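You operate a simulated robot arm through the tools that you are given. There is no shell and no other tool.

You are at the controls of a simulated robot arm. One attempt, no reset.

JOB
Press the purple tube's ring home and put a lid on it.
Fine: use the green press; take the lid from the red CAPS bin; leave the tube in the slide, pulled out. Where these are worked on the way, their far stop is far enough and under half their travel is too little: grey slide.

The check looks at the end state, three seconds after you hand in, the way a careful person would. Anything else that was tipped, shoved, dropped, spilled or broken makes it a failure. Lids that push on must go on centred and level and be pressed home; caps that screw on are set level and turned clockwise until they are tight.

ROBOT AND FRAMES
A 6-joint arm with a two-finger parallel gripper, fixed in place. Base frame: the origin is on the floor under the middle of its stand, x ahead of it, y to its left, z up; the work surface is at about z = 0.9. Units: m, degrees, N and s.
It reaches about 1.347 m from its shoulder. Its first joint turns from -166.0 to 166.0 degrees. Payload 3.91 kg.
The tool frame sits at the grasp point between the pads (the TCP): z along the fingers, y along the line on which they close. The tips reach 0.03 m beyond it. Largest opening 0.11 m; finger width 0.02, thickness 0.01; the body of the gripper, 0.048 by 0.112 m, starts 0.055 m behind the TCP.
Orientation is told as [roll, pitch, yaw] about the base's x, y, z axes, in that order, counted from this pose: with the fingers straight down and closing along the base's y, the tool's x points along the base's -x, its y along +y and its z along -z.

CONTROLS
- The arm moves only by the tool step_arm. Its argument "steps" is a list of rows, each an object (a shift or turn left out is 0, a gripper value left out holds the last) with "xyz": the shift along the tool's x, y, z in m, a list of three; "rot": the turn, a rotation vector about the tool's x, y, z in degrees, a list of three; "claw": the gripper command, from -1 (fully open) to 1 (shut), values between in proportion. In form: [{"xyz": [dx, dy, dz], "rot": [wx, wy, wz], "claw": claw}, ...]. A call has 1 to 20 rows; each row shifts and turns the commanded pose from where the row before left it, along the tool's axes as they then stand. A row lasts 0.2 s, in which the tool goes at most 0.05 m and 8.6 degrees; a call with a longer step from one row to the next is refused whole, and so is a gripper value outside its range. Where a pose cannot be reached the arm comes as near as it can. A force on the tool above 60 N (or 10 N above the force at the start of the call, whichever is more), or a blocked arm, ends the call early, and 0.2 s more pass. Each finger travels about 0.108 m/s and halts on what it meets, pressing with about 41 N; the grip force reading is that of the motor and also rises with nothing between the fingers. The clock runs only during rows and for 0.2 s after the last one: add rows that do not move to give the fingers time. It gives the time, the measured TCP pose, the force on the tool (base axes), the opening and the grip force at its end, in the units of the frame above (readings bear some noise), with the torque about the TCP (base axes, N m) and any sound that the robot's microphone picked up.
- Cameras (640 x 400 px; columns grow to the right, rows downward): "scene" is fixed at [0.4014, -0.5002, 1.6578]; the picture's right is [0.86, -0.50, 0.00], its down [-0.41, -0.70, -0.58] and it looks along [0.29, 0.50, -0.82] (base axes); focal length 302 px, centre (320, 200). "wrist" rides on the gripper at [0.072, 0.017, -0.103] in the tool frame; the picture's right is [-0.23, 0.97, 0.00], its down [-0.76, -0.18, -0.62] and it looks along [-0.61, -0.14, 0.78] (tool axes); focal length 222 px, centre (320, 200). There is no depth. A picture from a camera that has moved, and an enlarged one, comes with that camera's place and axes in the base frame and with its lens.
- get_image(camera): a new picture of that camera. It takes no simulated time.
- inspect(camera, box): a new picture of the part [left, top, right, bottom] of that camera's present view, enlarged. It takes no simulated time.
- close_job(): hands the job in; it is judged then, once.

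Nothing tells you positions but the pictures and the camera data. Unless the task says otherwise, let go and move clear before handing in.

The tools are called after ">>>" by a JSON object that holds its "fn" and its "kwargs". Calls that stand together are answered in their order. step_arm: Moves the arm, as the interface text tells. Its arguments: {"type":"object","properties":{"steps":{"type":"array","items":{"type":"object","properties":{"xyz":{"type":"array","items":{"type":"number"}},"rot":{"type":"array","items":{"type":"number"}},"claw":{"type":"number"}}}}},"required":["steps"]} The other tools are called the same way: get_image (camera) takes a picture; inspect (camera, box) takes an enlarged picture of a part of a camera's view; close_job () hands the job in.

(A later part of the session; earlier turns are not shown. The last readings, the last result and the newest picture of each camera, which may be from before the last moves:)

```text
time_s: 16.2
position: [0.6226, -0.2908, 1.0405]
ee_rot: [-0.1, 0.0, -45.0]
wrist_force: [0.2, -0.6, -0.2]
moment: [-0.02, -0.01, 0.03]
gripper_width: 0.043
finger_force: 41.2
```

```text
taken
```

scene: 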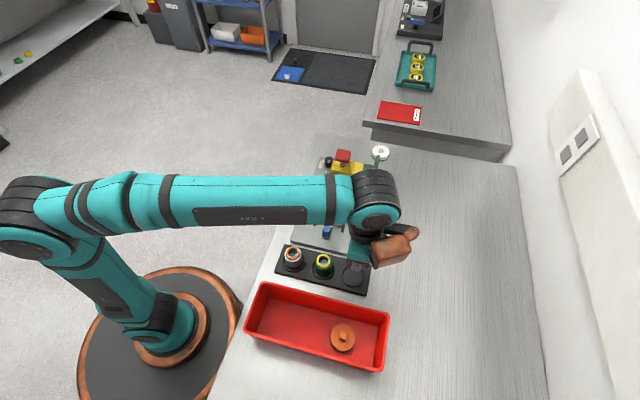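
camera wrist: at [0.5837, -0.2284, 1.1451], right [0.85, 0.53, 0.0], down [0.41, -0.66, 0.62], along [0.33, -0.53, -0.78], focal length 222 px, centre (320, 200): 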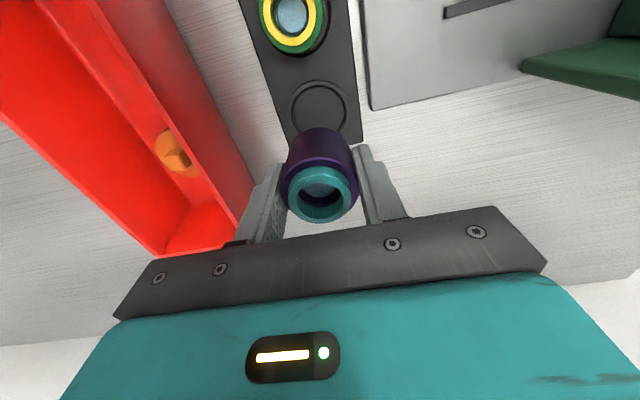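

Tube is held securely. I'll carry it over to above the slide's nest at about (0.669, -0.110), keeping the height.

>>> {"fn": "step_arm", "kwargs": {"steps": [{"xyz": [0.0019, 0.0032, 0]}, {"xyz": [0.0048, 0.0081, 0]}, {"xyz": [0.0076, 0.0129, 0]}, {"xyz": [0.0105, 0.0177, 0]}, {"xyz": [0.01145, 0.0193, 0]}, {"xyz": [0.01145, 0.0193, 0]}, {"xyz": [0.01145, 0.0193, 0]}, {"xyz": [0.01145, 0.0193, 0]}, {"xyz": [0.0095, 0.0161, 0]}, {"xyz": [0.0076, 0.0129, 0]}, {"xyz": [0.0048, 0.0081, 0]}, {"xyz": [0.0029, 0.0048, 0]}, {"xyz": [0, 0, 0]}]}}

>>> {"fn": "get_image", "kwargs": {"camera": "wrist"}}

>>> {"fn": "get_image", "kwargs": {"camera": "scene"}}

```text
time_s: 19.0
position: [0.6697, -0.1097, 1.0411]
ee_rot: [-0.1, 0.1, -45.1]
wrist_force: [0.0, -0.5, 0.4]
moment: [0.02, -0.03, -0.03]
gripper_width: 0.0428
finger_force: 41.0
```

```text
taken
camera wrist: at [0.63, -0.0463, 1.1452], right [0.85, 0.53, 0.0], down [0.41, -0.66, 0.62], along [0.33, -0.53, -0.78], focal length 222 px, centre (320, 200)
```

wrist: 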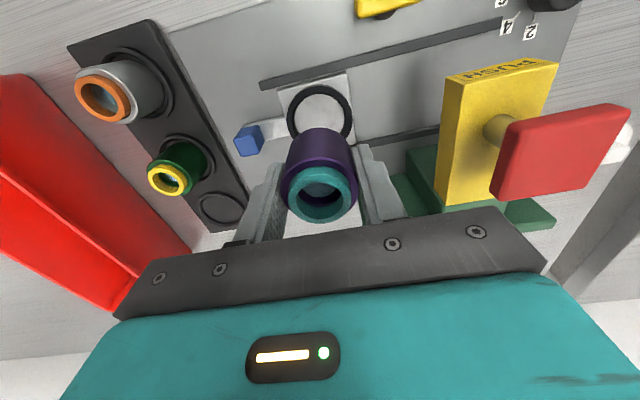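

```text
taken
```

scene: 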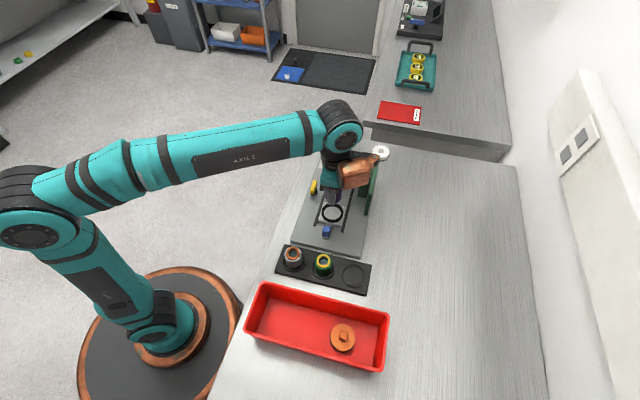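

The tube hangs above the slide; the nest ring is partly visible behind it. I'll zoom in both cameras to locate the nest centre relative to the tube.

>>> {"fn": "inspect", "kwargs": {"camera": "wrist", "box": [240, 60, 400, 230]}}

>>> {"fn": "inspect", "kwargs": {"camera": "scene", "box": [300, 180, 364, 250]}}

>>> {"fn": "inspect", "kwargs": {"camera": "wrist", "box": [340, 0, 560, 130]}}

```text
2.35 times, centred on (320, 145) of wrist
camera zoom: at [0.63, -0.0463, 1.1452], right [0.85, 0.53, 0.0], down [0.41, -0.66, 0.62], along [0.33, -0.53, -0.78], focal length 523 px, centre (320, 329)
```

zoom: 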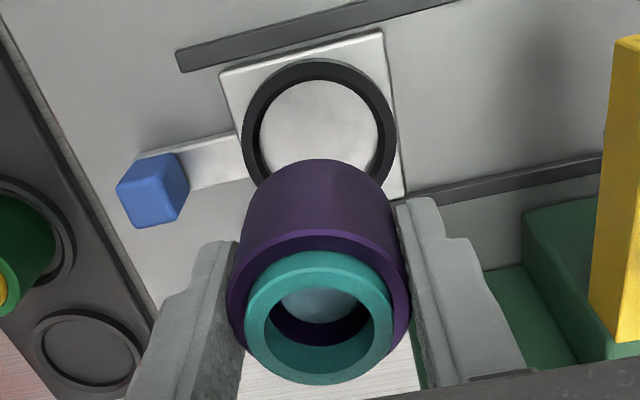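

```text
5.71 times, centred on (332, 215) of scene
camera zoom: at [0.4014, -0.5002, 1.6578], right [0.86, -0.5, 0.0], down [-0.41, -0.7, -0.58], along [0.29, 0.5, -0.82], focal length 1726 px, centre (251, 114)
```

zoom: 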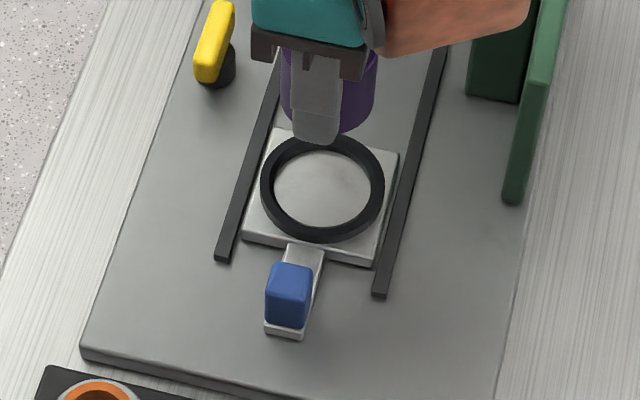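

```text
2.91 times, centred on (450, 65) of wrist
camera zoom: at [0.63, -0.0463, 1.1452], right [0.85, 0.53, 0.0], down [0.41, -0.66, 0.62], along [0.33, -0.53, -0.78], focal length 646 px, centre (-58, 593)
```

zoom: 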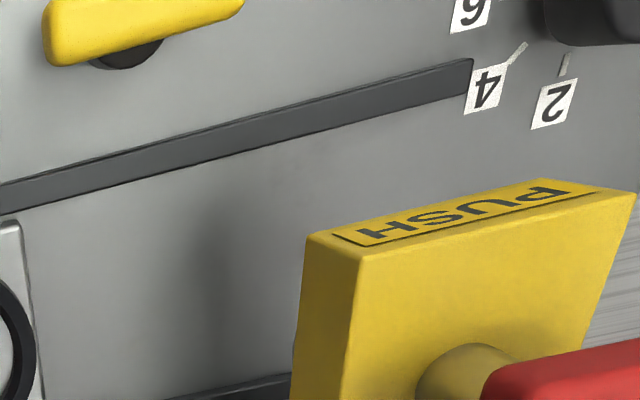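

Nest centre is about (0.669, -0.110) with its rim top near z = 0.923; the tube is 2 mm short of it along tool −x. I'll correct that and descend to just above the expected contact.

>>> {"fn": "step_arm", "kwargs": {"steps": [{"xyz": [-0.0022, -0.0002, 0.004]}, {"xyz": [0, 0, 0.008]}, {"xyz": [0, 0, 0.012]}, {"xyz": [0, 0, 0.014]}, {"xyz": [0, 0, 0.014]}, {"xyz": [0, 0, 0.01]}, {"xyz": [0, 0, 0.006]}, {"xyz": [0, 0, 0.004]}, {"xyz": [0, 0, 0]}]}}

>>> {"fn": "inspect", "kwargs": {"camera": "wrist", "box": [240, 60, 400, 230]}}

>>> {"fn": "inspect", "kwargs": {"camera": "scene", "box": [300, 180, 364, 250]}}

```text
time_s: 21.0
position: [0.6716, -0.1121, 0.9674]
ee_rot: [0.0, 0.0, -45.0]
wrist_force: [-0.2, -0.2, -1.3]
moment: [-0.01, -0.01, 0.05]
gripper_width: 0.043
finger_force: 41.0
```

```text
2.35 times, centred on (320, 145) of wrist
camera zoom: at [0.6318, -0.0485, 1.0731], right [0.85, 0.53, 0.0], down [0.41, -0.66, 0.62], along [0.33, -0.53, -0.78], focal length 523 px, centre (320, 329)
```

zoom: 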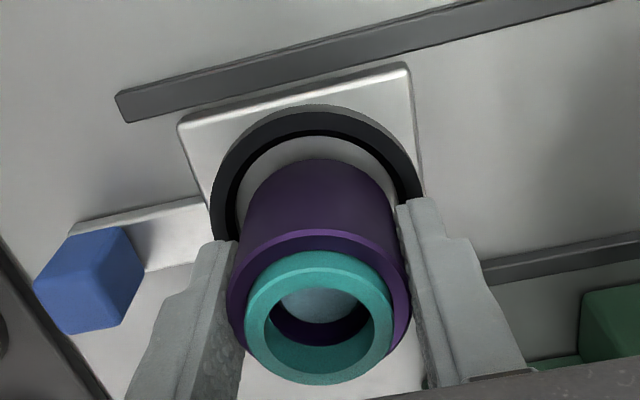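

```text
5.71 times, centred on (332, 215) of scene
camera zoom: at [0.4014, -0.5002, 1.6578], right [0.86, -0.5, 0.0], down [-0.41, -0.7, -0.58], along [0.29, 0.5, -0.82], focal length 1726 px, centre (251, 114)
```

zoom: 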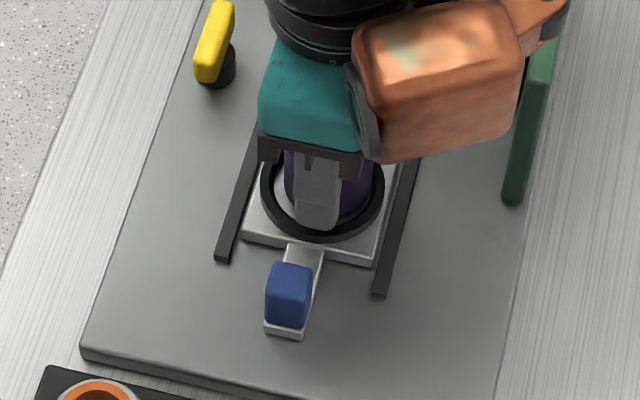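

Well aligned over the nest with clearance all round. Descending slowly until contact.

>>> {"fn": "step_arm", "kwargs": {"steps": [{"xyz": [0, 0, 0.002]}, {"xyz": [0, 0, 0.002]}, {"xyz": [0, 0, 0.002]}, {"xyz": [0, 0, 0.002]}, {"xyz": [0, 0, 0]}]}}

>>> {"fn": "step_arm", "kwargs": {"steps": [{"xyz": [0, 0, 0.001]}, {"xyz": [0, 0, 0]}]}}

>>> {"fn": "step_arm", "kwargs": {"steps": [{"xyz": [0, 0, 0.001]}, {"xyz": [0, 0, 0]}]}}

>>> {"fn": "step_arm", "kwargs": {"steps": [{"xyz": [0, 0, 0.001]}, {"xyz": [0, 0, 0]}]}}

>>> {"fn": "inspect", "kwargs": {"camera": "wrist", "box": [240, 60, 400, 230]}}

```text
time_s: 22.2
position: [0.6706, -0.1127, 0.9623]
ee_rot: [0.1, 0.0, -45.0]
wrist_force: [6.5, 0.3, 21.6]
moment: [-0.49, 0.22, 0.15]
gripper_width: 0.0428
finger_force: 41.1
```

```text
time_s: 22.8
position: [0.6696, -0.113, 0.9607]
ee_rot: [0.1, -0.3, -45.0]
wrist_force: [15.7, -6.5, 56.4]
moment: [-1.35, 0.45, 0.49]
gripper_width: 0.0427
finger_force: 40.5
```

```text
time_s: 23.2
position: [0.6703, -0.1128, 0.9617]
ee_rot: [0.2, -0.3, -45.1]
wrist_force: [1.6, 0.0, 7.8]
moment: [-0.09, 0.2, -0.04]
gripper_width: 0.0431
finger_force: 41.2
stopped in row 1: the force on the tool passed its limit at 72 N (the readings are from after the stop); the commanded pose is now the measured one
```

```text
time_s: 23.8
position: [0.6703, -0.1126, 0.9611]
ee_rot: [0.2, -0.3, -45.0]
wrist_force: [-0.4, 2.0, 24.2]
moment: [-0.41, 0.6, -0.01]
gripper_width: 0.0427
finger_force: 40.8
```

```text
2.35 times, centred on (320, 145) of wrist
camera zoom: at [0.6307, -0.0486, 1.0661], right [0.85, 0.53, 0.0], down [0.41, -0.66, 0.63], along [0.33, -0.53, -0.78], focal length 523 px, centre (320, 329)
```

zoom: 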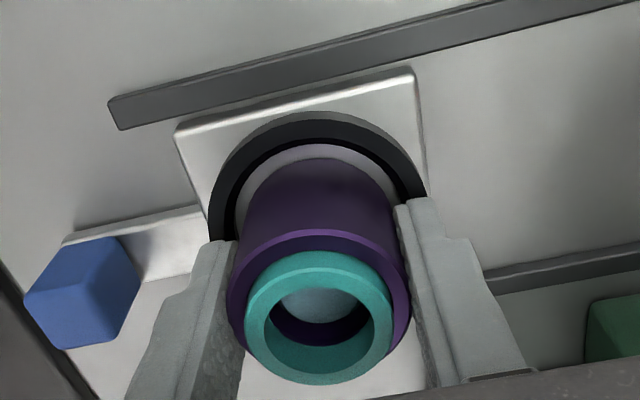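

Contact came at TCP z ≈ 0.963, a little earlier than expected. I need to see whether the tube is down on the nest floor or resting on the rim.

>>> {"fn": "inspect", "kwargs": {"camera": "scene", "box": [316, 195, 350, 225]}}

>>> {"fn": "inspect", "kwargs": {"camera": "wrist", "box": [270, 90, 370, 180]}}

>>> {"fn": "inspect", "kwargs": {"camera": "scene", "box": [335, 255, 375, 295]}}

```text
13.33 times, centred on (333, 210) of scene
camera zoom: at [0.4014, -0.5002, 1.6578], right [0.86, -0.5, 0.0], down [-0.41, -0.7, -0.58], along [0.29, 0.5, -0.82], focal length 4028 px, centre (147, 67)
```

zoom: 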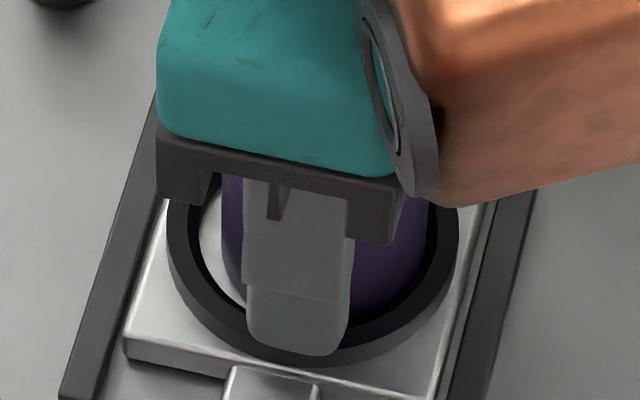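

```text
4.44 times, centred on (320, 135) of wrist
camera zoom: at [0.6307, -0.0486, 1.0661], right [0.85, 0.53, 0.0], down [0.41, -0.66, 0.63], along [0.33, -0.53, -0.78], focal length 987 px, centre (320, 489)
```

zoom: 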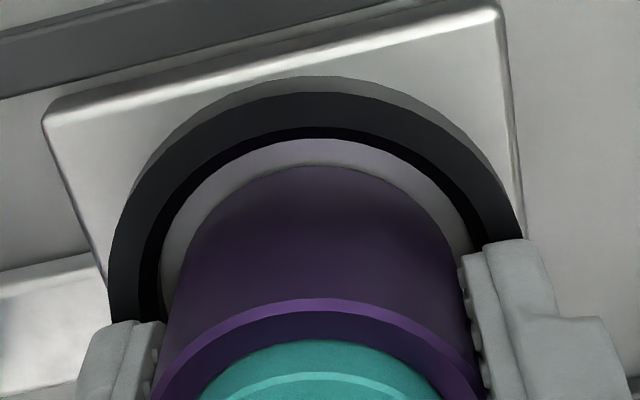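

```text
10.00 times, centred on (355, 275) of scene
camera zoom: at [0.4014, -0.5002, 1.6578], right [0.86, -0.5, 0.0], down [-0.41, -0.7, -0.58], along [0.29, 0.5, -0.82], focal length 3021 px, centre (-30, -550)
```

zoom: 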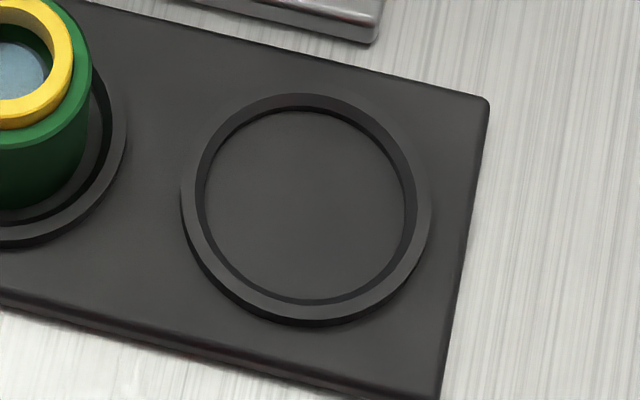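

The tube's base sits inside the nest ring, evenly spaced, on the floor. I'll relax the push a touch and open the fingers.

>>> {"fn": "step_arm", "kwargs": {"steps": [{"xyz": [0, 0, -0.0008]}, {"xyz": [0, 0, 0]}, {"claw": 0.0}, {"claw": -0.2}, {"claw": -0.3}, {"xyz": [0, 0, 0]}]}}

>>> {"fn": "inspect", "kwargs": {"camera": "wrist", "box": [240, 60, 400, 230]}}

>>> {"fn": "inspect", "kwargs": {"camera": "scene", "box": [300, 180, 364, 250]}}

```text
time_s: 25.2
position: [0.6716, -0.1129, 0.9608]
ee_rot: [0.2, -0.2, -45.0]
wrist_force: [-0.1, 0.4, -0.5]
moment: [0.07, -0.01, 0.0]
gripper_width: 0.0711
finger_force: 0.1
```

```text
2.35 times, centred on (320, 145) of wrist
camera zoom: at [0.6318, -0.0498, 1.0651], right [0.85, 0.53, 0.0], down [0.41, -0.66, 0.63], along [0.33, -0.53, -0.78], focal length 523 px, centre (320, 329)
```

zoom: 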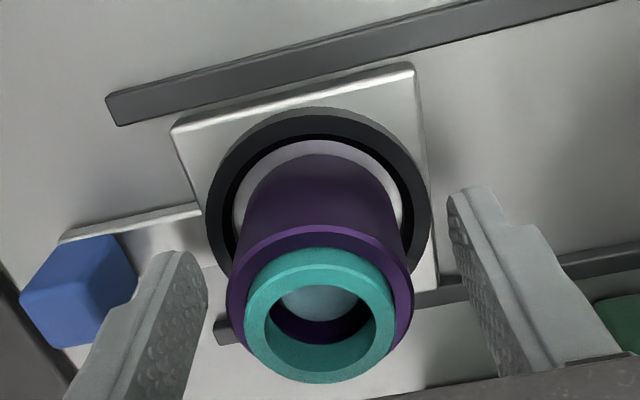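

```text
5.71 times, centred on (332, 215) of scene
camera zoom: at [0.4014, -0.5002, 1.6578], right [0.86, -0.5, 0.0], down [-0.41, -0.7, -0.58], along [0.29, 0.5, -0.82], focal length 1726 px, centre (251, 114)
```

zoom: 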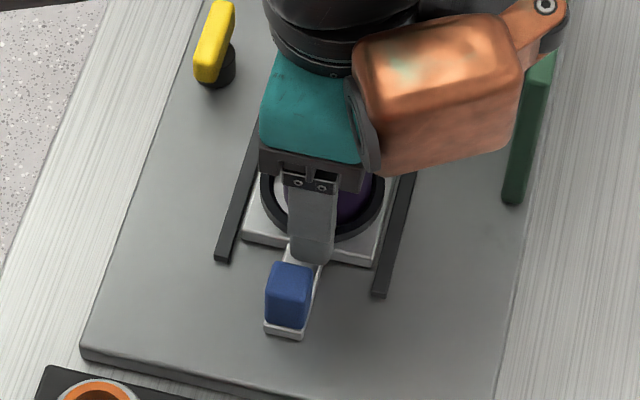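

The tube stands upright and centred in the nest. Now I raise the gripper clear, then go behind the blue handle (at about (0.619, -0.160, 0.938)) with closed fingers to push the slide in.

>>> {"fn": "step_arm", "kwargs": {"steps": [{"xyz": [0, 0, -0.01]}, {"xyz": [0, 0, -0.02]}, {"xyz": [0, 0, -0.035]}, {"xyz": [0, 0, -0.035]}, {"xyz": [0.003, -0.028, 0]}, {"xyz": [0, -0.028, 0], "claw": 1}, {"xyz": [0, -0.028, 0], "claw": 1}, {"xyz": [0, -0.028, 0], "claw": 1}, {"claw": 1}, {"claw": 1}]}}

>>> {"fn": "get_image", "kwargs": {"camera": "wrist"}}

>>> {"fn": "inspect", "kwargs": {"camera": "scene", "box": [280, 140, 400, 290]}}

```text
time_s: 27.4
position: [0.5886, -0.1897, 1.0596]
ee_rot: [0.2, -0.1, -45.0]
wrist_force: [-0.1, 0.0, 0.1]
moment: [-0.01, 0.01, 0.03]
gripper_width: 0.0
finger_force: 37.2
```

```text
taken
camera wrist: at [0.5496, -0.1258, 1.1652], right [0.85, 0.53, 0.0], down [0.41, -0.66, 0.63], along [0.33, -0.53, -0.78], focal length 222 px, centre (320, 200)
```

wrist: 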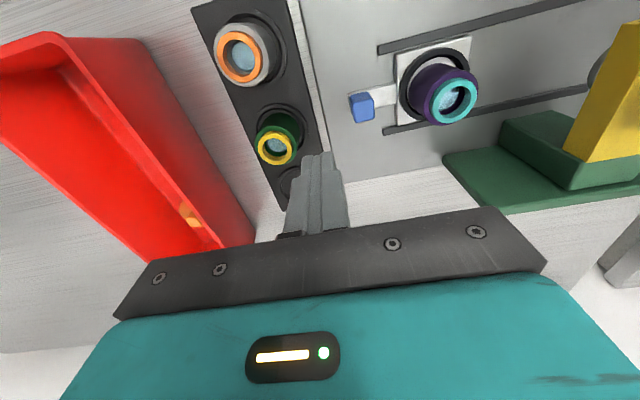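

```text
2.67 times, centred on (340, 215) of scene
camera zoom: at [0.4014, -0.5002, 1.6578], right [0.86, -0.5, 0.0], down [-0.41, -0.7, -0.58], along [0.29, 0.5, -0.82], focal length 806 px, centre (267, 160)
```

zoom: 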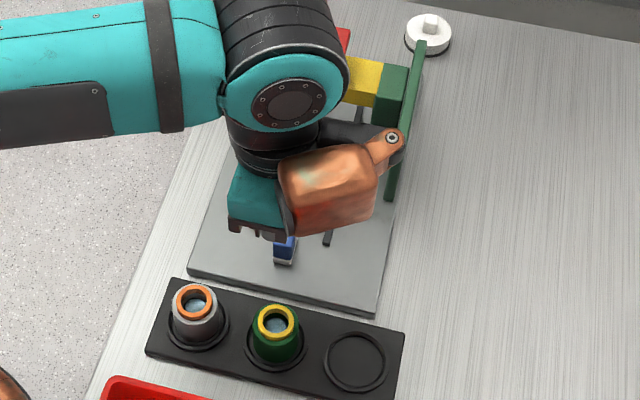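

Let me verify the handle position and tube seat with a zoom from this angle.

>>> {"fn": "inspect", "kwargs": {"camera": "wrist", "box": [330, 20, 510, 150]}}

>>> {"fn": "inspect", "kwargs": {"camera": "wrist", "box": [250, 80, 390, 230]}}

```text
3.08 times, centred on (420, 85) of wrist
camera zoom: at [0.5496, -0.1258, 1.1652], right [0.85, 0.53, 0.0], down [0.41, -0.66, 0.63], along [0.33, -0.53, -0.78], focal length 684 px, centre (12, 554)
```

zoom: 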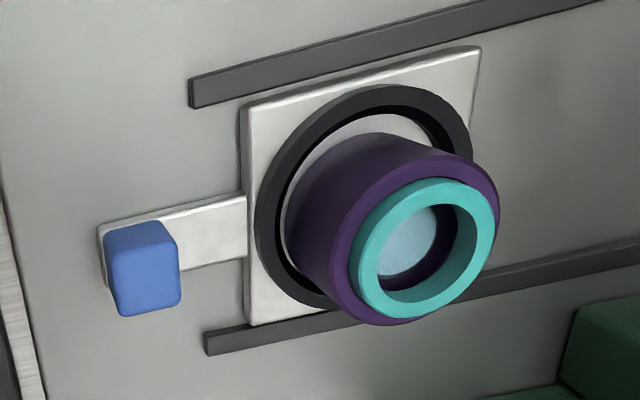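

```text
2.67 times, centred on (320, 155) of wrist
camera zoom: at [0.5496, -0.1258, 1.1652], right [0.85, 0.53, 0.0], down [0.41, -0.66, 0.63], along [0.33, -0.53, -0.78], focal length 592 px, centre (320, 320)
```

zoom: 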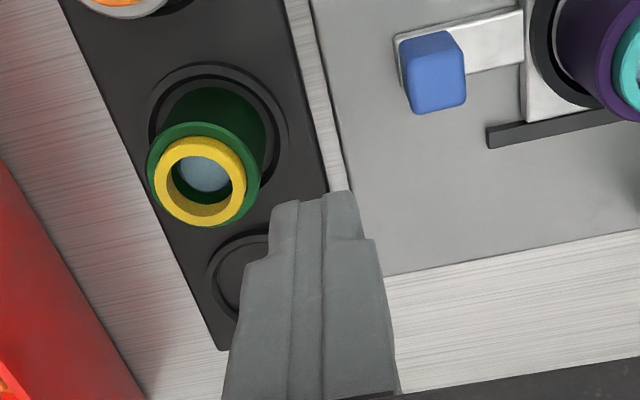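

Handle confirmed at about (0.620, -0.159). Descending closed fingers behind it to TCP z ≈ 0.960.

>>> {"fn": "step_arm", "kwargs": {"steps": [{"xyz": [0, 0, 0.03], "claw": 1}, {"xyz": [0, 0, 0.03]}, {"xyz": [0, 0, 0.025]}, {"xyz": [0, 0, 0.012]}, {"xyz": [0, 0, 0.005]}, {"xyz": [0, 0, 0]}]}}

>>> {"fn": "inspect", "kwargs": {"camera": "wrist", "box": [240, 40, 520, 240]}}

>>> {"fn": "inspect", "kwargs": {"camera": "scene", "box": [290, 180, 370, 260]}}

```text
time_s: 28.8
position: [0.5888, -0.1899, 0.9586]
ee_rot: [0.1, -0.3, -45.0]
wrist_force: [0.0, 0.3, 0.3]
moment: [-0.02, 0.0, 0.01]
gripper_width: 0.0
finger_force: 37.5
```

```text
2.00 times, centred on (380, 140) of wrist
camera zoom: at [0.55, -0.1263, 1.0622], right [0.85, 0.53, 0.0], down [0.41, -0.66, 0.63], along [0.33, -0.53, -0.78], focal length 444 px, centre (200, 320)
```

zoom: 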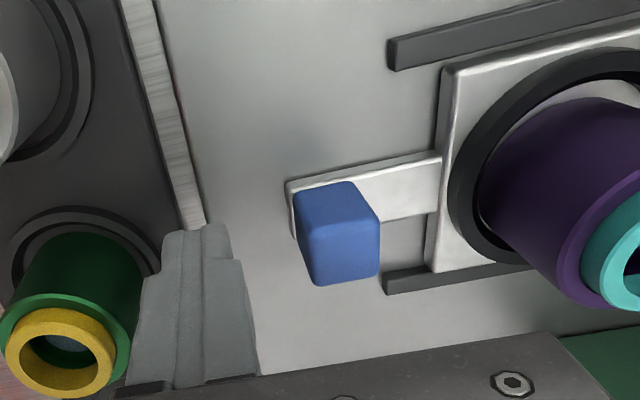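

```text
5.00 times, centred on (330, 220) of scene
camera zoom: at [0.4014, -0.5002, 1.6578], right [0.86, -0.5, 0.0], down [-0.41, -0.7, -0.58], along [0.29, 0.5, -0.82], focal length 1510 px, centre (270, 100)
```

zoom: 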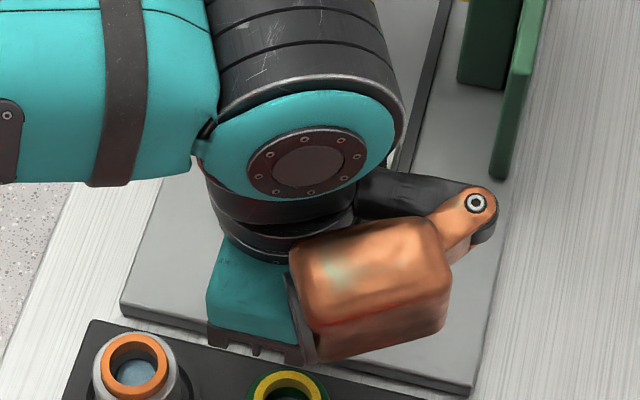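

Fingers are lined up behind the handle. Beginning the push along the slide, gently.

>>> {"fn": "step_arm", "kwargs": {"steps": [{"xyz": [0, 0.008, 0]}, {"xyz": [0, 0.006, 0]}, {"xyz": [0, 0.003, 0]}, {"xyz": [0, 0.002, 0]}, {"xyz": [0, 0.002, 0]}, {"xyz": [0, 0.003, 0]}, {"xyz": [0, 0.004, 0]}, {"xyz": [0, 0.004, 0]}, {"xyz": [0, 0.002, 0]}]}}

>>> {"fn": "inspect", "kwargs": {"camera": "wrist", "box": [240, 40, 520, 240]}}

```text
time_s: 30.8
position: [0.6123, -0.1651, 0.9602]
ee_rot: [0.1, -0.2, -45.0]
wrist_force: [-0.7, 0.2, -1.2]
moment: [-0.04, 0.0, -0.02]
gripper_width: 0.0
finger_force: 37.4
```

```text
2.00 times, centred on (380, 140) of wrist
camera zoom: at [0.5739, -0.1021, 1.0637], right [0.85, 0.53, 0.0], down [0.41, -0.66, 0.63], along [0.33, -0.53, -0.78], focal length 444 px, centre (200, 320)
```

zoom: 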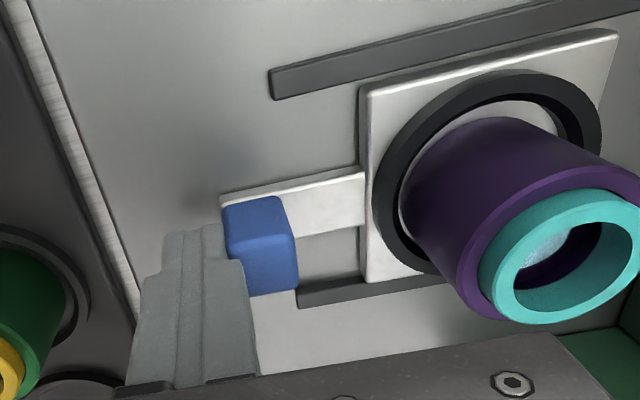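

The slide is moving with little force. Continuing the push.

>>> {"fn": "step_arm", "kwargs": {"steps": [{"xyz": [0, 0.003, 0]}, {"xyz": [0, 0.004, 0]}, {"xyz": [0, 0.005, 0]}, {"xyz": [0, 0.006, 0]}, {"xyz": [0, 0.006, 0]}, {"xyz": [0, 0.006, 0]}, {"xyz": [0, 0.006, 0]}, {"xyz": [0, 0.006, 0]}, {"xyz": [0, 0.006, 0]}, {"xyz": [0, 0.005, 0]}, {"xyz": [0, 0.004, 0]}, {"xyz": [0, 0.003, 0]}, {"xyz": [0, 0, 0]}]}}

>>> {"fn": "get_image", "kwargs": {"camera": "wrist"}}

>>> {"fn": "inspect", "kwargs": {"camera": "scene", "box": [290, 140, 400, 250]}}

```text
time_s: 33.6
position: [0.6566, -0.1215, 0.9594]
ee_rot: [0.0, -0.2, -45.0]
wrist_force: [-0.4, -0.1, 0.7]
moment: [0.0, 0.04, 0.03]
gripper_width: 0.0
finger_force: 38.3
```

```text
taken
camera wrist: at [0.6168, -0.0587, 1.0632], right [0.85, 0.53, 0.0], down [0.41, -0.66, 0.63], along [0.33, -0.53, -0.78], focal length 222 px, centre (320, 200)
```

wrist: 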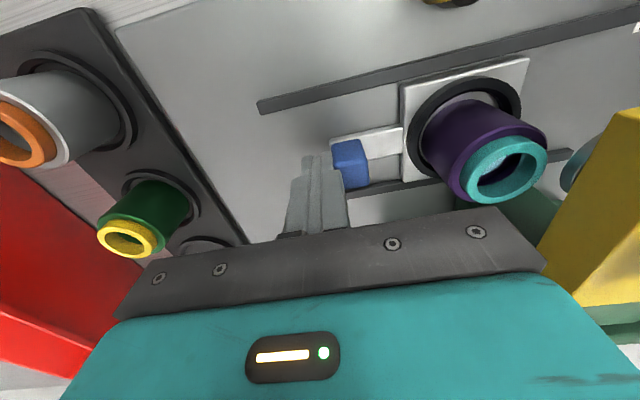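

```text
3.64 times, centred on (345, 195) of scene
camera zoom: at [0.4014, -0.5002, 1.6578], right [0.86, -0.5, 0.0], down [-0.41, -0.7, -0.58], along [0.29, 0.5, -0.82], focal length 1098 px, centre (229, 218)
```

zoom: 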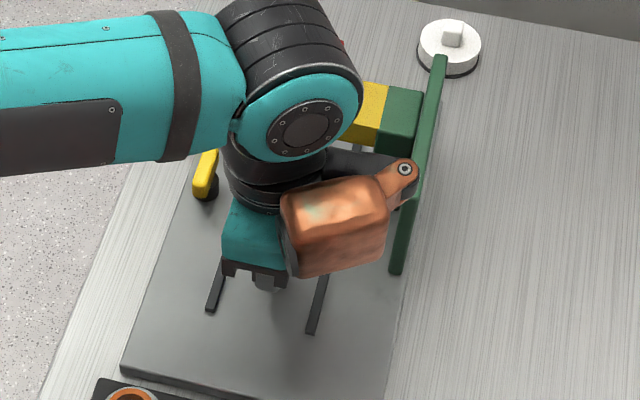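

About 74 mm pushed. I'll go on toward the far stop in small steps, watching the force.

>>> {"fn": "step_arm", "kwargs": {"steps": [{"xyz": [0, 0.003, 0]}, {"xyz": [0, 0.004, 0]}, {"xyz": [0, 0.004, 0]}, {"xyz": [0, 0.004, 0]}, {"xyz": [0, 0.004, 0]}, {"xyz": [0, 0.004, 0]}, {"xyz": [0, 0.003, 0]}, {"xyz": [0, 0.002, 0]}]}}

>>> {"fn": "get_image", "kwargs": {"camera": "wrist"}}

>>> {"fn": "inspect", "kwargs": {"camera": "scene", "box": [290, 140, 400, 250]}}

```text
time_s: 35.4
position: [0.6764, -0.1021, 0.9592]
ee_rot: [0.0, -0.2, -45.0]
wrist_force: [0.1, -0.2, -1.6]
moment: [-0.03, 0.01, -0.01]
gripper_width: 0.0
finger_force: 37.5
```

```text
taken
camera wrist: at [0.6365, -0.0398, 1.0634], right [0.85, 0.53, 0.0], down [0.41, -0.66, 0.63], along [0.33, -0.53, -0.78], focal length 222 px, centre (320, 200)
```

wrist: 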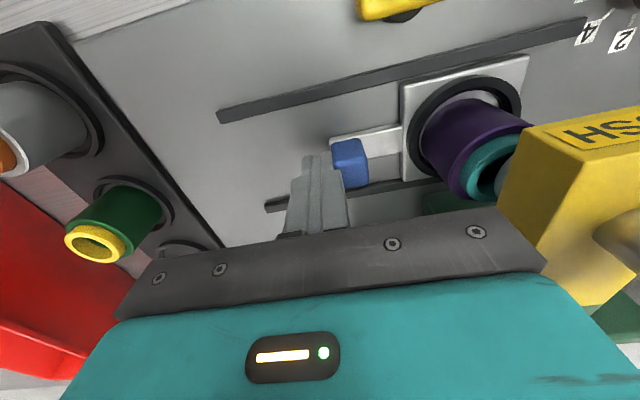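

```text
3.64 times, centred on (345, 195) of scene
camera zoom: at [0.4014, -0.5002, 1.6578], right [0.86, -0.5, 0.0], down [-0.41, -0.7, -0.58], along [0.29, 0.5, -0.82], focal length 1098 px, centre (229, 218)
```

zoom: 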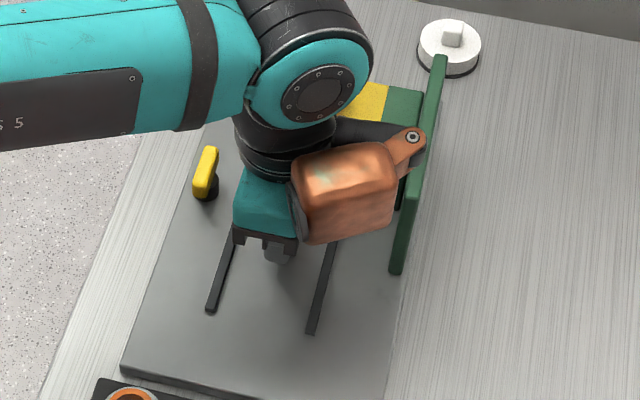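

The tube is entering beneath the press arm. I'll zoom to verify that the ring clears the plunger before going further.

>>> {"fn": "inspect", "kwargs": {"camera": "wrist", "box": [380, 70, 560, 220]}}

>>> {"fn": "inspect", "kwargs": {"camera": "wrist", "box": [260, 60, 460, 220]}}

```text
2.67 times, centred on (470, 145) of wrist
camera zoom: at [0.6365, -0.0398, 1.0634], right [0.85, 0.53, 0.0], down [0.41, -0.66, 0.63], along [0.33, -0.53, -0.78], focal length 592 px, centre (-80, 347)
```

zoom: 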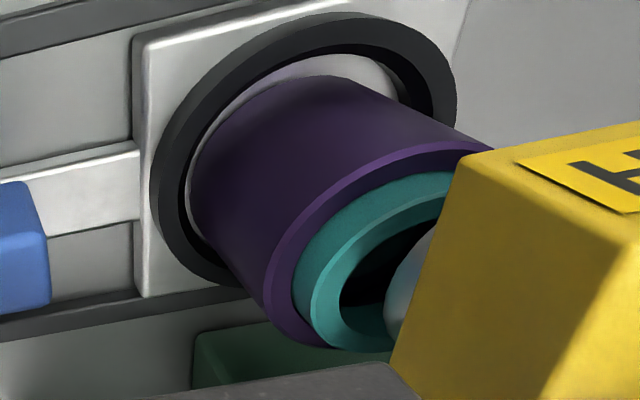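

```text
2.50 times, centred on (360, 140) of wrist
camera zoom: at [0.6365, -0.0398, 1.0634], right [0.85, 0.53, 0.0], down [0.41, -0.66, 0.63], along [0.33, -0.53, -0.78], focal length 555 px, centre (220, 350)
```

zoom: 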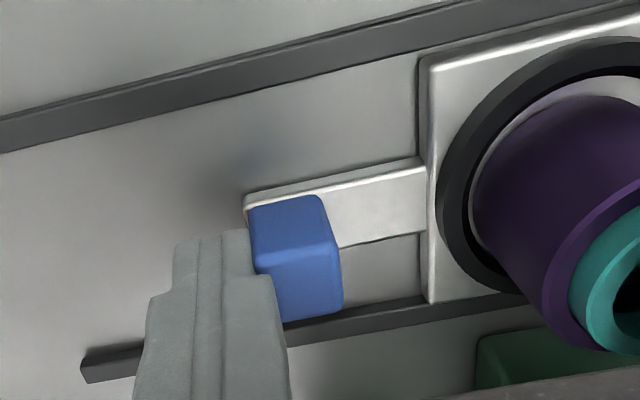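

No contact with the plunger. Continuing in 2 mm steps until the stop is felt.

>>> {"fn": "step_arm", "kwargs": {"steps": [{"xyz": [0, 0.002, 0]}, {"xyz": [0, 0.002, 0]}, {"xyz": [0, 0.002, 0]}, {"xyz": [0, 0.002, 0]}, {"xyz": [0, 0.001, 0]}]}}

>>> {"fn": "get_image", "kwargs": {"camera": "wrist"}}

```text
time_s: 36.6
position: [0.6826, -0.0965, 0.9582]
ee_rot: [0.0, -0.2, -45.1]
wrist_force: [-0.3, -0.1, -0.4]
moment: [0.03, 0.0, -0.02]
gripper_width: 0.0
finger_force: 37.4
```

```text
taken
camera wrist: at [0.6425, -0.0334, 1.0628], right [0.85, 0.53, 0.0], down [0.41, -0.66, 0.63], along [0.33, -0.53, -0.78], focal length 222 px, centre (320, 200)
```

wrist: 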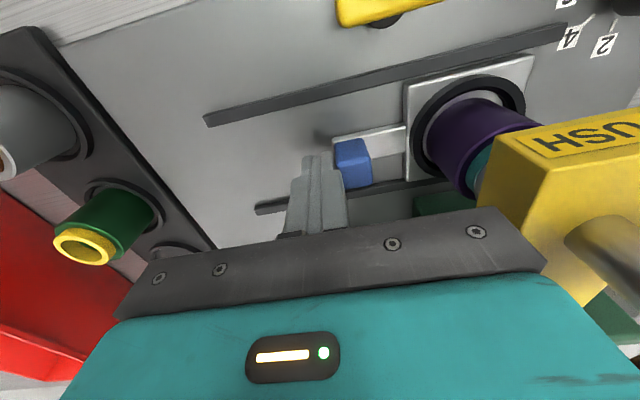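

>>> {"fn": "inspect", "kwargs": {"camera": "wrist", "box": [260, 60, 460, 220]}}

>>> {"fn": "step_arm", "kwargs": {"steps": [{"xyz": [0, 0.002, 0]}, {"xyz": [0, 0.002, 0]}, {"xyz": [0, 0, 0]}]}}

>>> {"fn": "inspect", "kwargs": {"camera": "wrist", "box": [260, 60, 460, 220]}}

```text
2.50 times, centred on (360, 140) of wrist
camera zoom: at [0.6425, -0.0334, 1.0628], right [0.85, 0.53, 0.0], down [0.41, -0.66, 0.63], along [0.33, -0.53, -0.78], focal length 555 px, centre (220, 350)
```

zoom: 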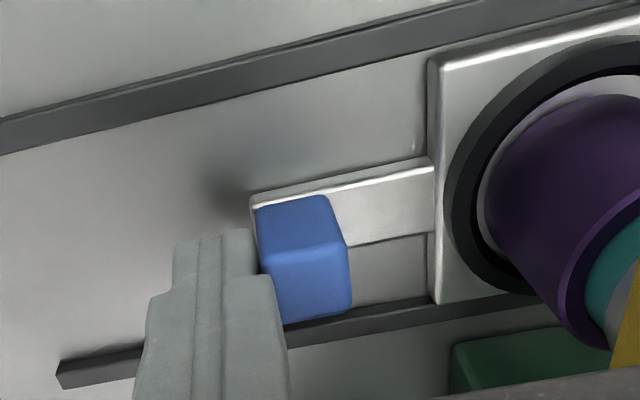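

```text
time_s: 37.4
position: [0.6828, -0.0949, 0.9579]
ee_rot: [-0.1, -0.2, -45.1]
wrist_force: [-31.4, -25.6, -9.7]
moment: [-0.52, 0.68, 0.0]
gripper_width: 0.0
finger_force: 38.0
```

```text
2.50 times, centred on (360, 140) of wrist
camera zoom: at [0.6444, -0.0315, 1.0632], right [0.85, 0.53, 0.0], down [0.41, -0.66, 0.63], along [0.33, -0.53, -0.78], focal length 555 px, centre (220, 350)
```

zoom: 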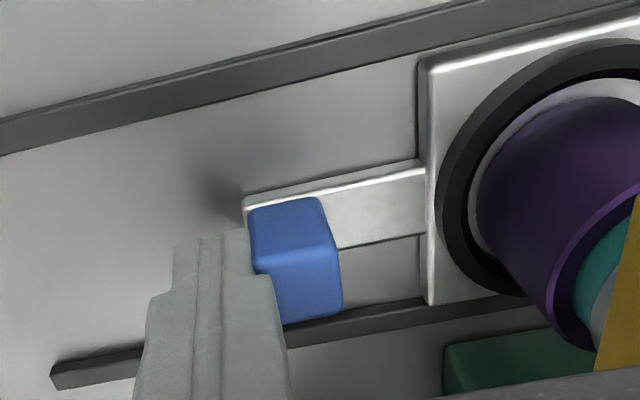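

The slide hit its far stop (about 40 N, after ~113 mm of travel). I'll back off, rise, and look at the press from above.

>>> {"fn": "step_arm", "kwargs": {"steps": [{"xyz": [0, -0.004, 0]}, {"xyz": [0, -0.01, 0]}, {"xyz": [0, -0.01, 0]}, {"xyz": [0, 0, -0.03]}, {"xyz": [0, 0, -0.04]}, {"xyz": [0, 0, -0.04]}, {"xyz": [0, 0, -0.04]}, {"xyz": [0, 0, -0.03]}, {"xyz": [0, 0, 0]}]}}

>>> {"fn": "get_image", "kwargs": {"camera": "wrist"}}

>>> {"fn": "inspect", "kwargs": {"camera": "scene", "box": [290, 140, 400, 250]}}

```text
time_s: 39.4
position: [0.6677, -0.1106, 1.1393]
ee_rot: [0.1, -0.2, -45.0]
wrist_force: [0.6, -0.4, -0.1]
moment: [0.0, 0.03, -0.01]
gripper_width: 0.0
finger_force: 37.5
```

```text
taken
camera wrist: at [0.6282, -0.0467, 1.2432], right [0.85, 0.53, 0.0], down [0.41, -0.66, 0.63], along [0.33, -0.53, -0.78], focal length 222 px, centre (320, 200)
```

wrist: 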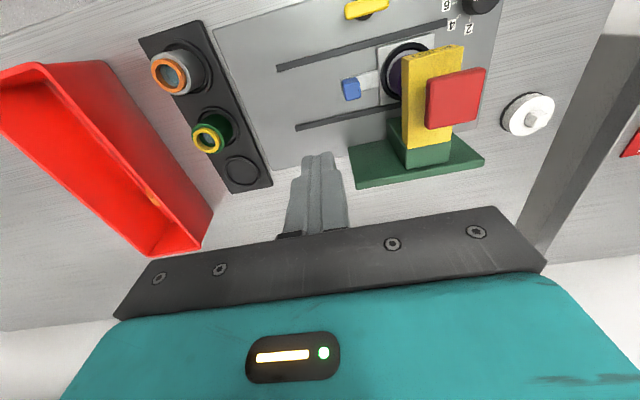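

```text
3.64 times, centred on (345, 195) of scene
camera zoom: at [0.4014, -0.5002, 1.6578], right [0.86, -0.5, 0.0], down [-0.41, -0.7, -0.58], along [0.29, 0.5, -0.82], focal length 1098 px, centre (229, 218)
```

zoom: 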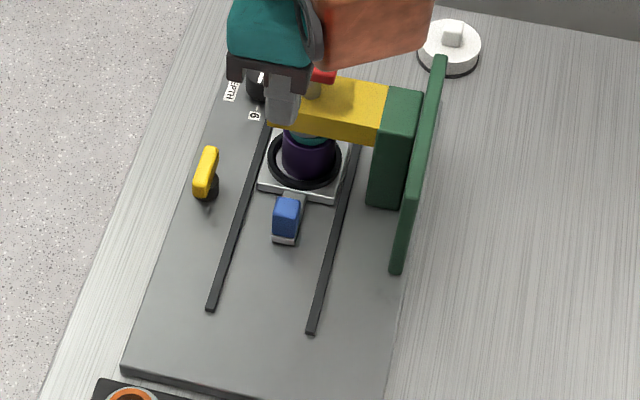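

Slide is in under the press. I'll zoom in to measure the knob centre and look at the tube beneath the plunger.

>>> {"fn": "inspect", "kwargs": {"camera": "wrist", "box": [330, 0, 530, 160]}}

>>> {"fn": "inspect", "kwargs": {"camera": "scene", "box": [320, 155, 370, 200]}}

>>> {"fn": "inspect", "kwargs": {"camera": "wrist", "box": [430, 0, 510, 50]}}

```text
2.50 times, centred on (430, 80) of wrist
camera zoom: at [0.6282, -0.0467, 1.2432], right [0.85, 0.53, 0.0], down [0.41, -0.66, 0.63], along [0.33, -0.53, -0.78], focal length 555 px, centre (45, 500)
```

zoom: 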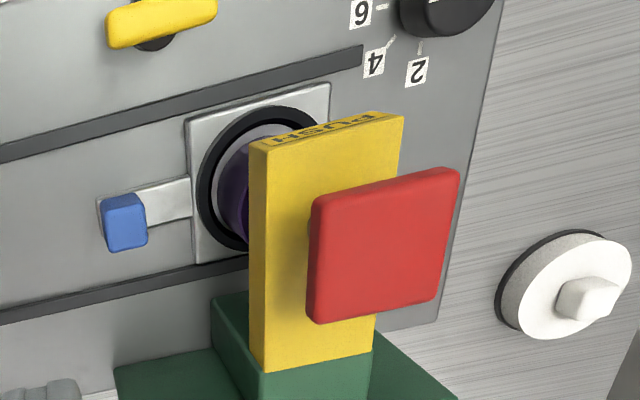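

```text
8.89 times, centred on (345, 178) of scene
camera zoom: at [0.4014, -0.5002, 1.6578], right [0.86, -0.5, 0.0], down [-0.41, -0.7, -0.58], along [0.29, 0.5, -0.82], focal length 2685 px, centre (98, 400)
```

zoom: 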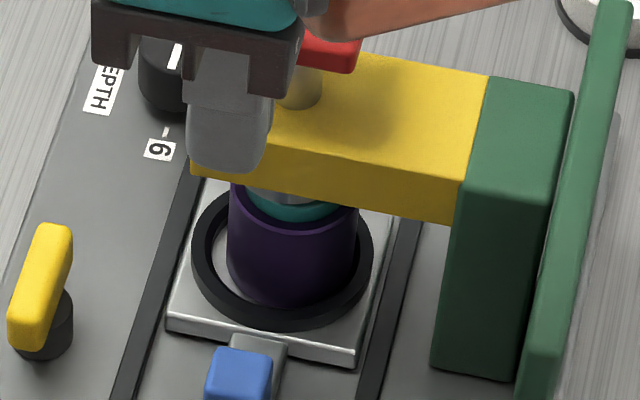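

```text
8.00 times, centred on (470, 25) of wrist
camera zoom: at [0.6282, -0.0467, 1.2432], right [0.85, 0.53, 0.0], down [0.41, -0.66, 0.63], along [0.33, -0.53, -0.78], focal length 1777 px, centre (-880, 1600)
```

zoom: 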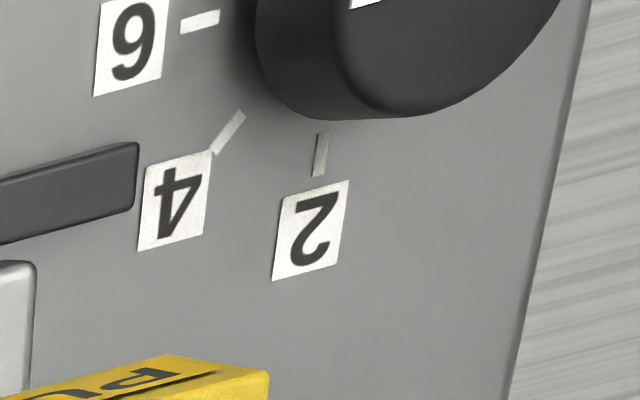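

Knob centre is about (0.748, -0.030) with top near z 1.05. Moving above it with closed fingers.

>>> {"fn": "step_arm", "kwargs": {"steps": [{"xyz": [-0.001, 0.0284, 0]}, {"xyz": [0, 0.0284, 0]}, {"xyz": [0, 0.0284, 0]}, {"xyz": [0, 0.0284, 0]}, {"xyz": [0, 0, 0]}, {"xyz": [0, 0, 0.02]}, {"xyz": [0, 0, 0.015]}, {"xyz": [0, 0, 0.01]}, {"xyz": [0, 0, 0]}]}}

>>> {"fn": "get_image", "kwargs": {"camera": "wrist"}}

>>> {"fn": "inspect", "kwargs": {"camera": "scene", "box": [310, 130, 390, 200]}}

```text
time_s: 41.4
position: [0.7463, -0.031, 1.0936]
ee_rot: [0.1, -0.2, -45.0]
wrist_force: [0.6, 0.0, 0.0]
moment: [-0.02, -0.03, 0.01]
gripper_width: 0.0
finger_force: 37.8
```

```text
taken
camera wrist: at [0.7075, 0.0334, 1.1982], right [0.85, 0.53, 0.0], down [0.41, -0.66, 0.63], along [0.33, -0.53, -0.78], focal length 222 px, centre (320, 200)
```

wrist: 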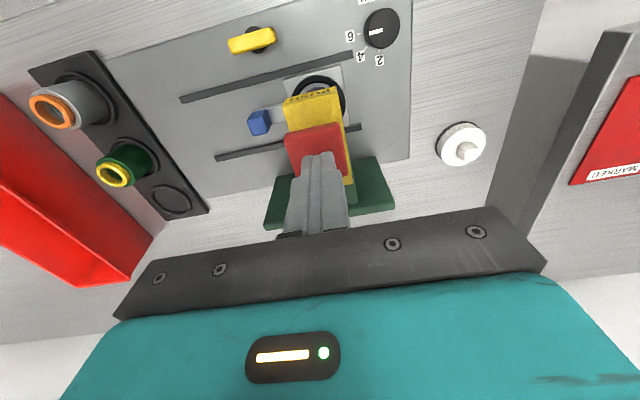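

```text
5.71 times, centred on (350, 165) of scene
camera zoom: at [0.4014, -0.5002, 1.6578], right [0.86, -0.5, 0.0], down [-0.41, -0.7, -0.58], along [0.29, 0.5, -0.82], focal length 1726 px, centre (149, 400)
```

zoom: 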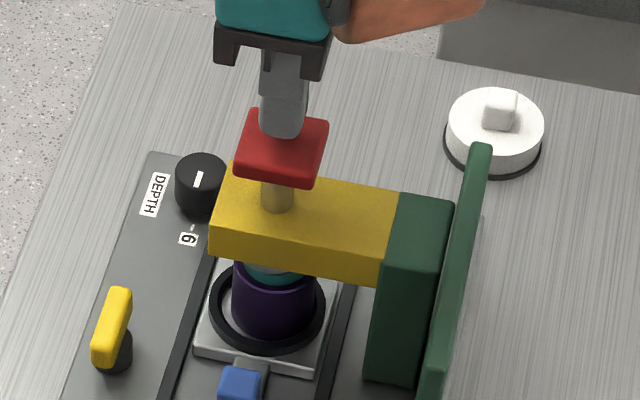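

Fingertips are over the knob. This view shows the dial well too; a quick zoom on it and the tube before pressing.

>>> {"fn": "inspect", "kwargs": {"camera": "wrist", "box": [335, 0, 415, 70]}}

>>> {"fn": "inspect", "kwargs": {"camera": "wrist", "box": [260, 60, 380, 180]}}

>>> {"fn": "inspect", "kwargs": {"camera": "scene", "box": [328, 172, 358, 198]}}

```text
5.71 times, centred on (375, 35) of wrist
camera zoom: at [0.7075, 0.0334, 1.1982], right [0.85, 0.53, 0.0], down [0.41, -0.66, 0.63], along [0.33, -0.53, -0.78], focal length 1269 px, centre (6, 1143)
```

zoom: 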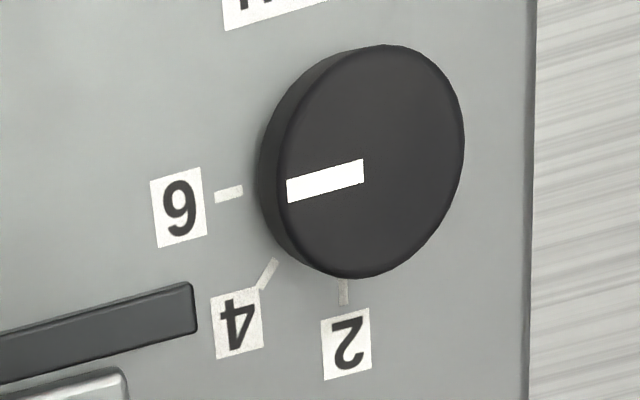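

```text
3.33 times, centred on (320, 120) of wrist
camera zoom: at [0.7075, 0.0334, 1.1982], right [0.85, 0.53, 0.0], down [0.41, -0.66, 0.63], along [0.33, -0.53, -0.78], focal length 740 px, centre (320, 467)
```

zoom: 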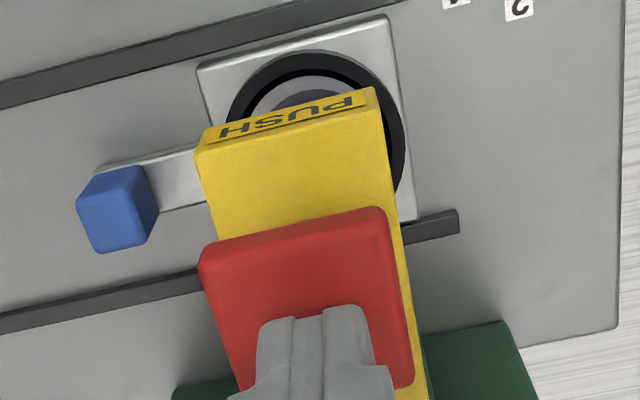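

```text
15.38 times, centred on (343, 185) of scene
camera zoom: at [0.4014, -0.5002, 1.6578], right [0.86, -0.5, 0.0], down [-0.41, -0.7, -0.58], along [0.29, 0.5, -0.82], focal length 4648 px, centre (-34, 431)
```

zoom: 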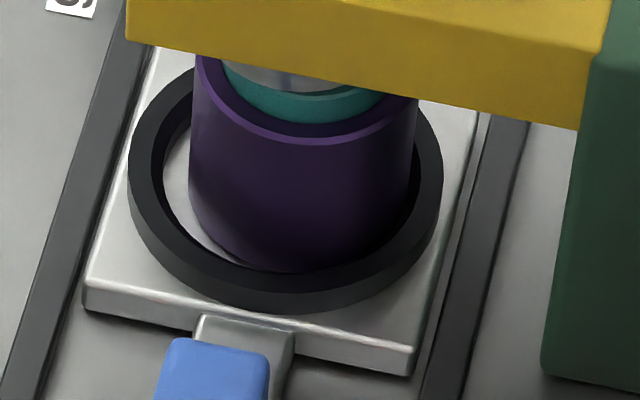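

The dial is clearly on 6, and the plunger is over the ring. Pressing down gently now.

>>> {"fn": "step_arm", "kwargs": {"steps": [{"xyz": [0, 0, 0.004]}, {"xyz": [0, 0, 0.004]}, {"xyz": [0, 0, 0.003]}, {"xyz": [0, 0, 0.002]}, {"xyz": [0, 0, 0]}]}}

>>> {"fn": "step_arm", "kwargs": {"steps": [{"xyz": [0, 0, 0.002]}, {"xyz": [0, 0, 0.002]}, {"xyz": [0, 0, 0.001]}]}}

>>> {"fn": "inspect", "kwargs": {"camera": "scene", "box": [310, 130, 390, 200]}}

```text
time_s: 42.6
position: [0.7479, -0.0307, 1.0818]
ee_rot: [0.2, -0.3, -45.0]
wrist_force: [0.8, -1.6, 6.5]
moment: [0.01, 0.0, 0.01]
gripper_width: 0.0001
finger_force: 38.2
heard: click
```

```text
time_s: 43.4
position: [0.7464, -0.0301, 1.0769]
ee_rot: [0.1, -0.2, -45.1]
wrist_force: [-1.2, 1.8, 8.3]
moment: [0.09, 0.13, -0.02]
gripper_width: 0.0001
finger_force: 38.1
```

```text
5.71 times, centred on (350, 165) of scene
camera zoom: at [0.4014, -0.5002, 1.6578], right [0.86, -0.5, 0.0], down [-0.41, -0.7, -0.58], along [0.29, 0.5, -0.82], focal length 1726 px, centre (149, 400)
```

zoom: 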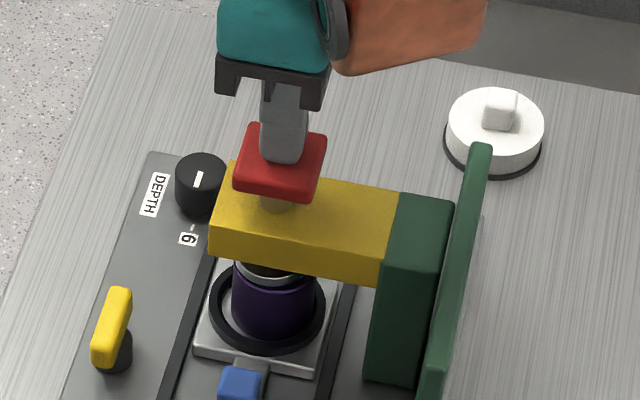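

A click was heard and the plunger is down at the tube top. Let me zoom in before pressing any further.

>>> {"fn": "inspect", "kwargs": {"camera": "scene", "box": [328, 172, 358, 198]}}

>>> {"fn": "inspect", "kwargs": {"camera": "wrist", "box": [260, 60, 380, 180]}}

```text
15.38 times, centred on (343, 185) of scene
camera zoom: at [0.4014, -0.5002, 1.6578], right [0.86, -0.5, 0.0], down [-0.41, -0.7, -0.58], along [0.29, 0.5, -0.82], focal length 4648 px, centre (-34, 431)
```

zoom: 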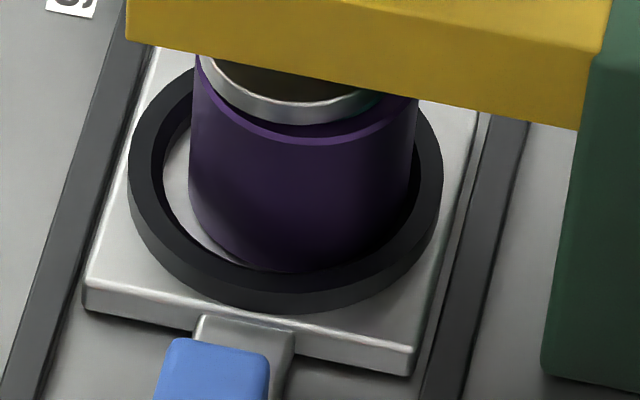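

```text
3.33 times, centred on (320, 120) of wrist
camera zoom: at [0.7084, 0.0327, 1.1809], right [0.85, 0.53, 0.0], down [0.41, -0.66, 0.63], along [0.33, -0.53, -0.78], focal length 740 px, centre (320, 467)
```

zoom: 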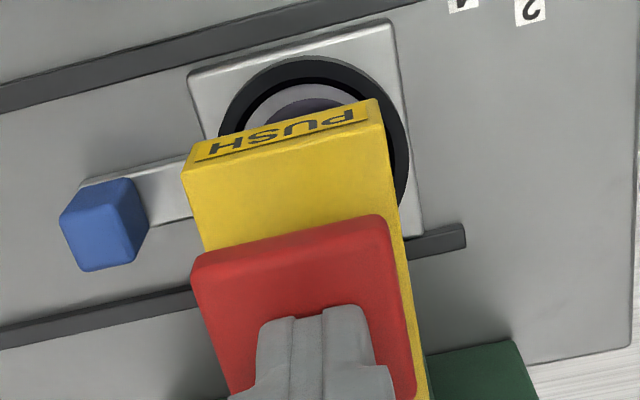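

The ring is nearly flush. Pressing on in 1 mm steps until the press's own stop is felt.

>>> {"fn": "step_arm", "kwargs": {"steps": [{"xyz": [0, 0, 0.001]}, {"xyz": [0, 0, 0]}]}}

>>> {"fn": "inspect", "kwargs": {"camera": "scene", "box": [328, 172, 358, 198]}}

```text
time_s: 44.0
position: [0.7487, -0.0308, 1.076]
ee_rot: [0.3, -0.3, -45.1]
wrist_force: [-3.6, 2.3, 11.3]
moment: [0.19, 0.24, 0.02]
gripper_width: 0.0
finger_force: 37.6
```

```text
15.38 times, centred on (343, 185) of scene
camera zoom: at [0.4014, -0.5002, 1.6578], right [0.86, -0.5, 0.0], down [-0.41, -0.7, -0.58], along [0.29, 0.5, -0.82], focal length 4648 px, centre (-34, 431)
```

zoom: 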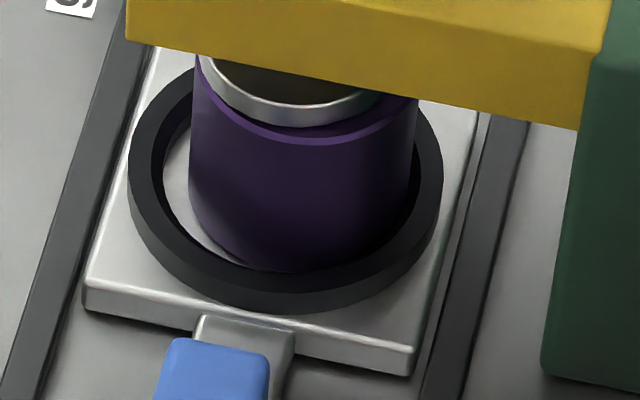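

>>> {"fn": "step_arm", "kwargs": {"steps": [{"xyz": [0, 0, 0.001]}, {"xyz": [0, 0, 0]}]}}

>>> {"fn": "inspect", "kwargs": {"camera": "scene", "box": [328, 172, 358, 198]}}

```text
time_s: 44.6
position: [0.7487, -0.0306, 1.076]
ee_rot: [0.2, -0.3, -45.0]
wrist_force: [-0.8, 8.7, 26.0]
moment: [0.39, 0.24, -0.08]
gripper_width: 0.0
finger_force: 37.8
```

```text
15.38 times, centred on (343, 185) of scene
camera zoom: at [0.4014, -0.5002, 1.6578], right [0.86, -0.5, 0.0], down [-0.41, -0.7, -0.58], along [0.29, 0.5, -0.82], focal length 4648 px, centre (-34, 431)
```

zoom: 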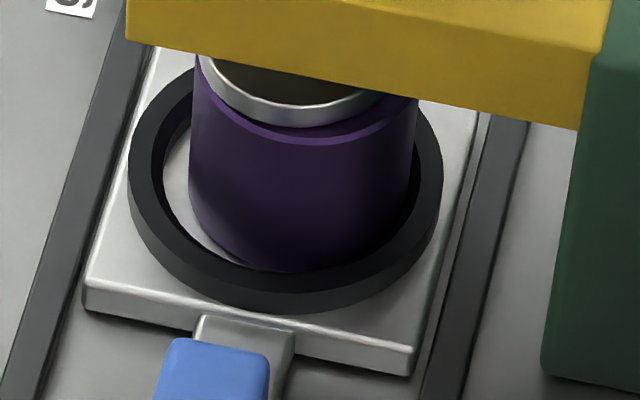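

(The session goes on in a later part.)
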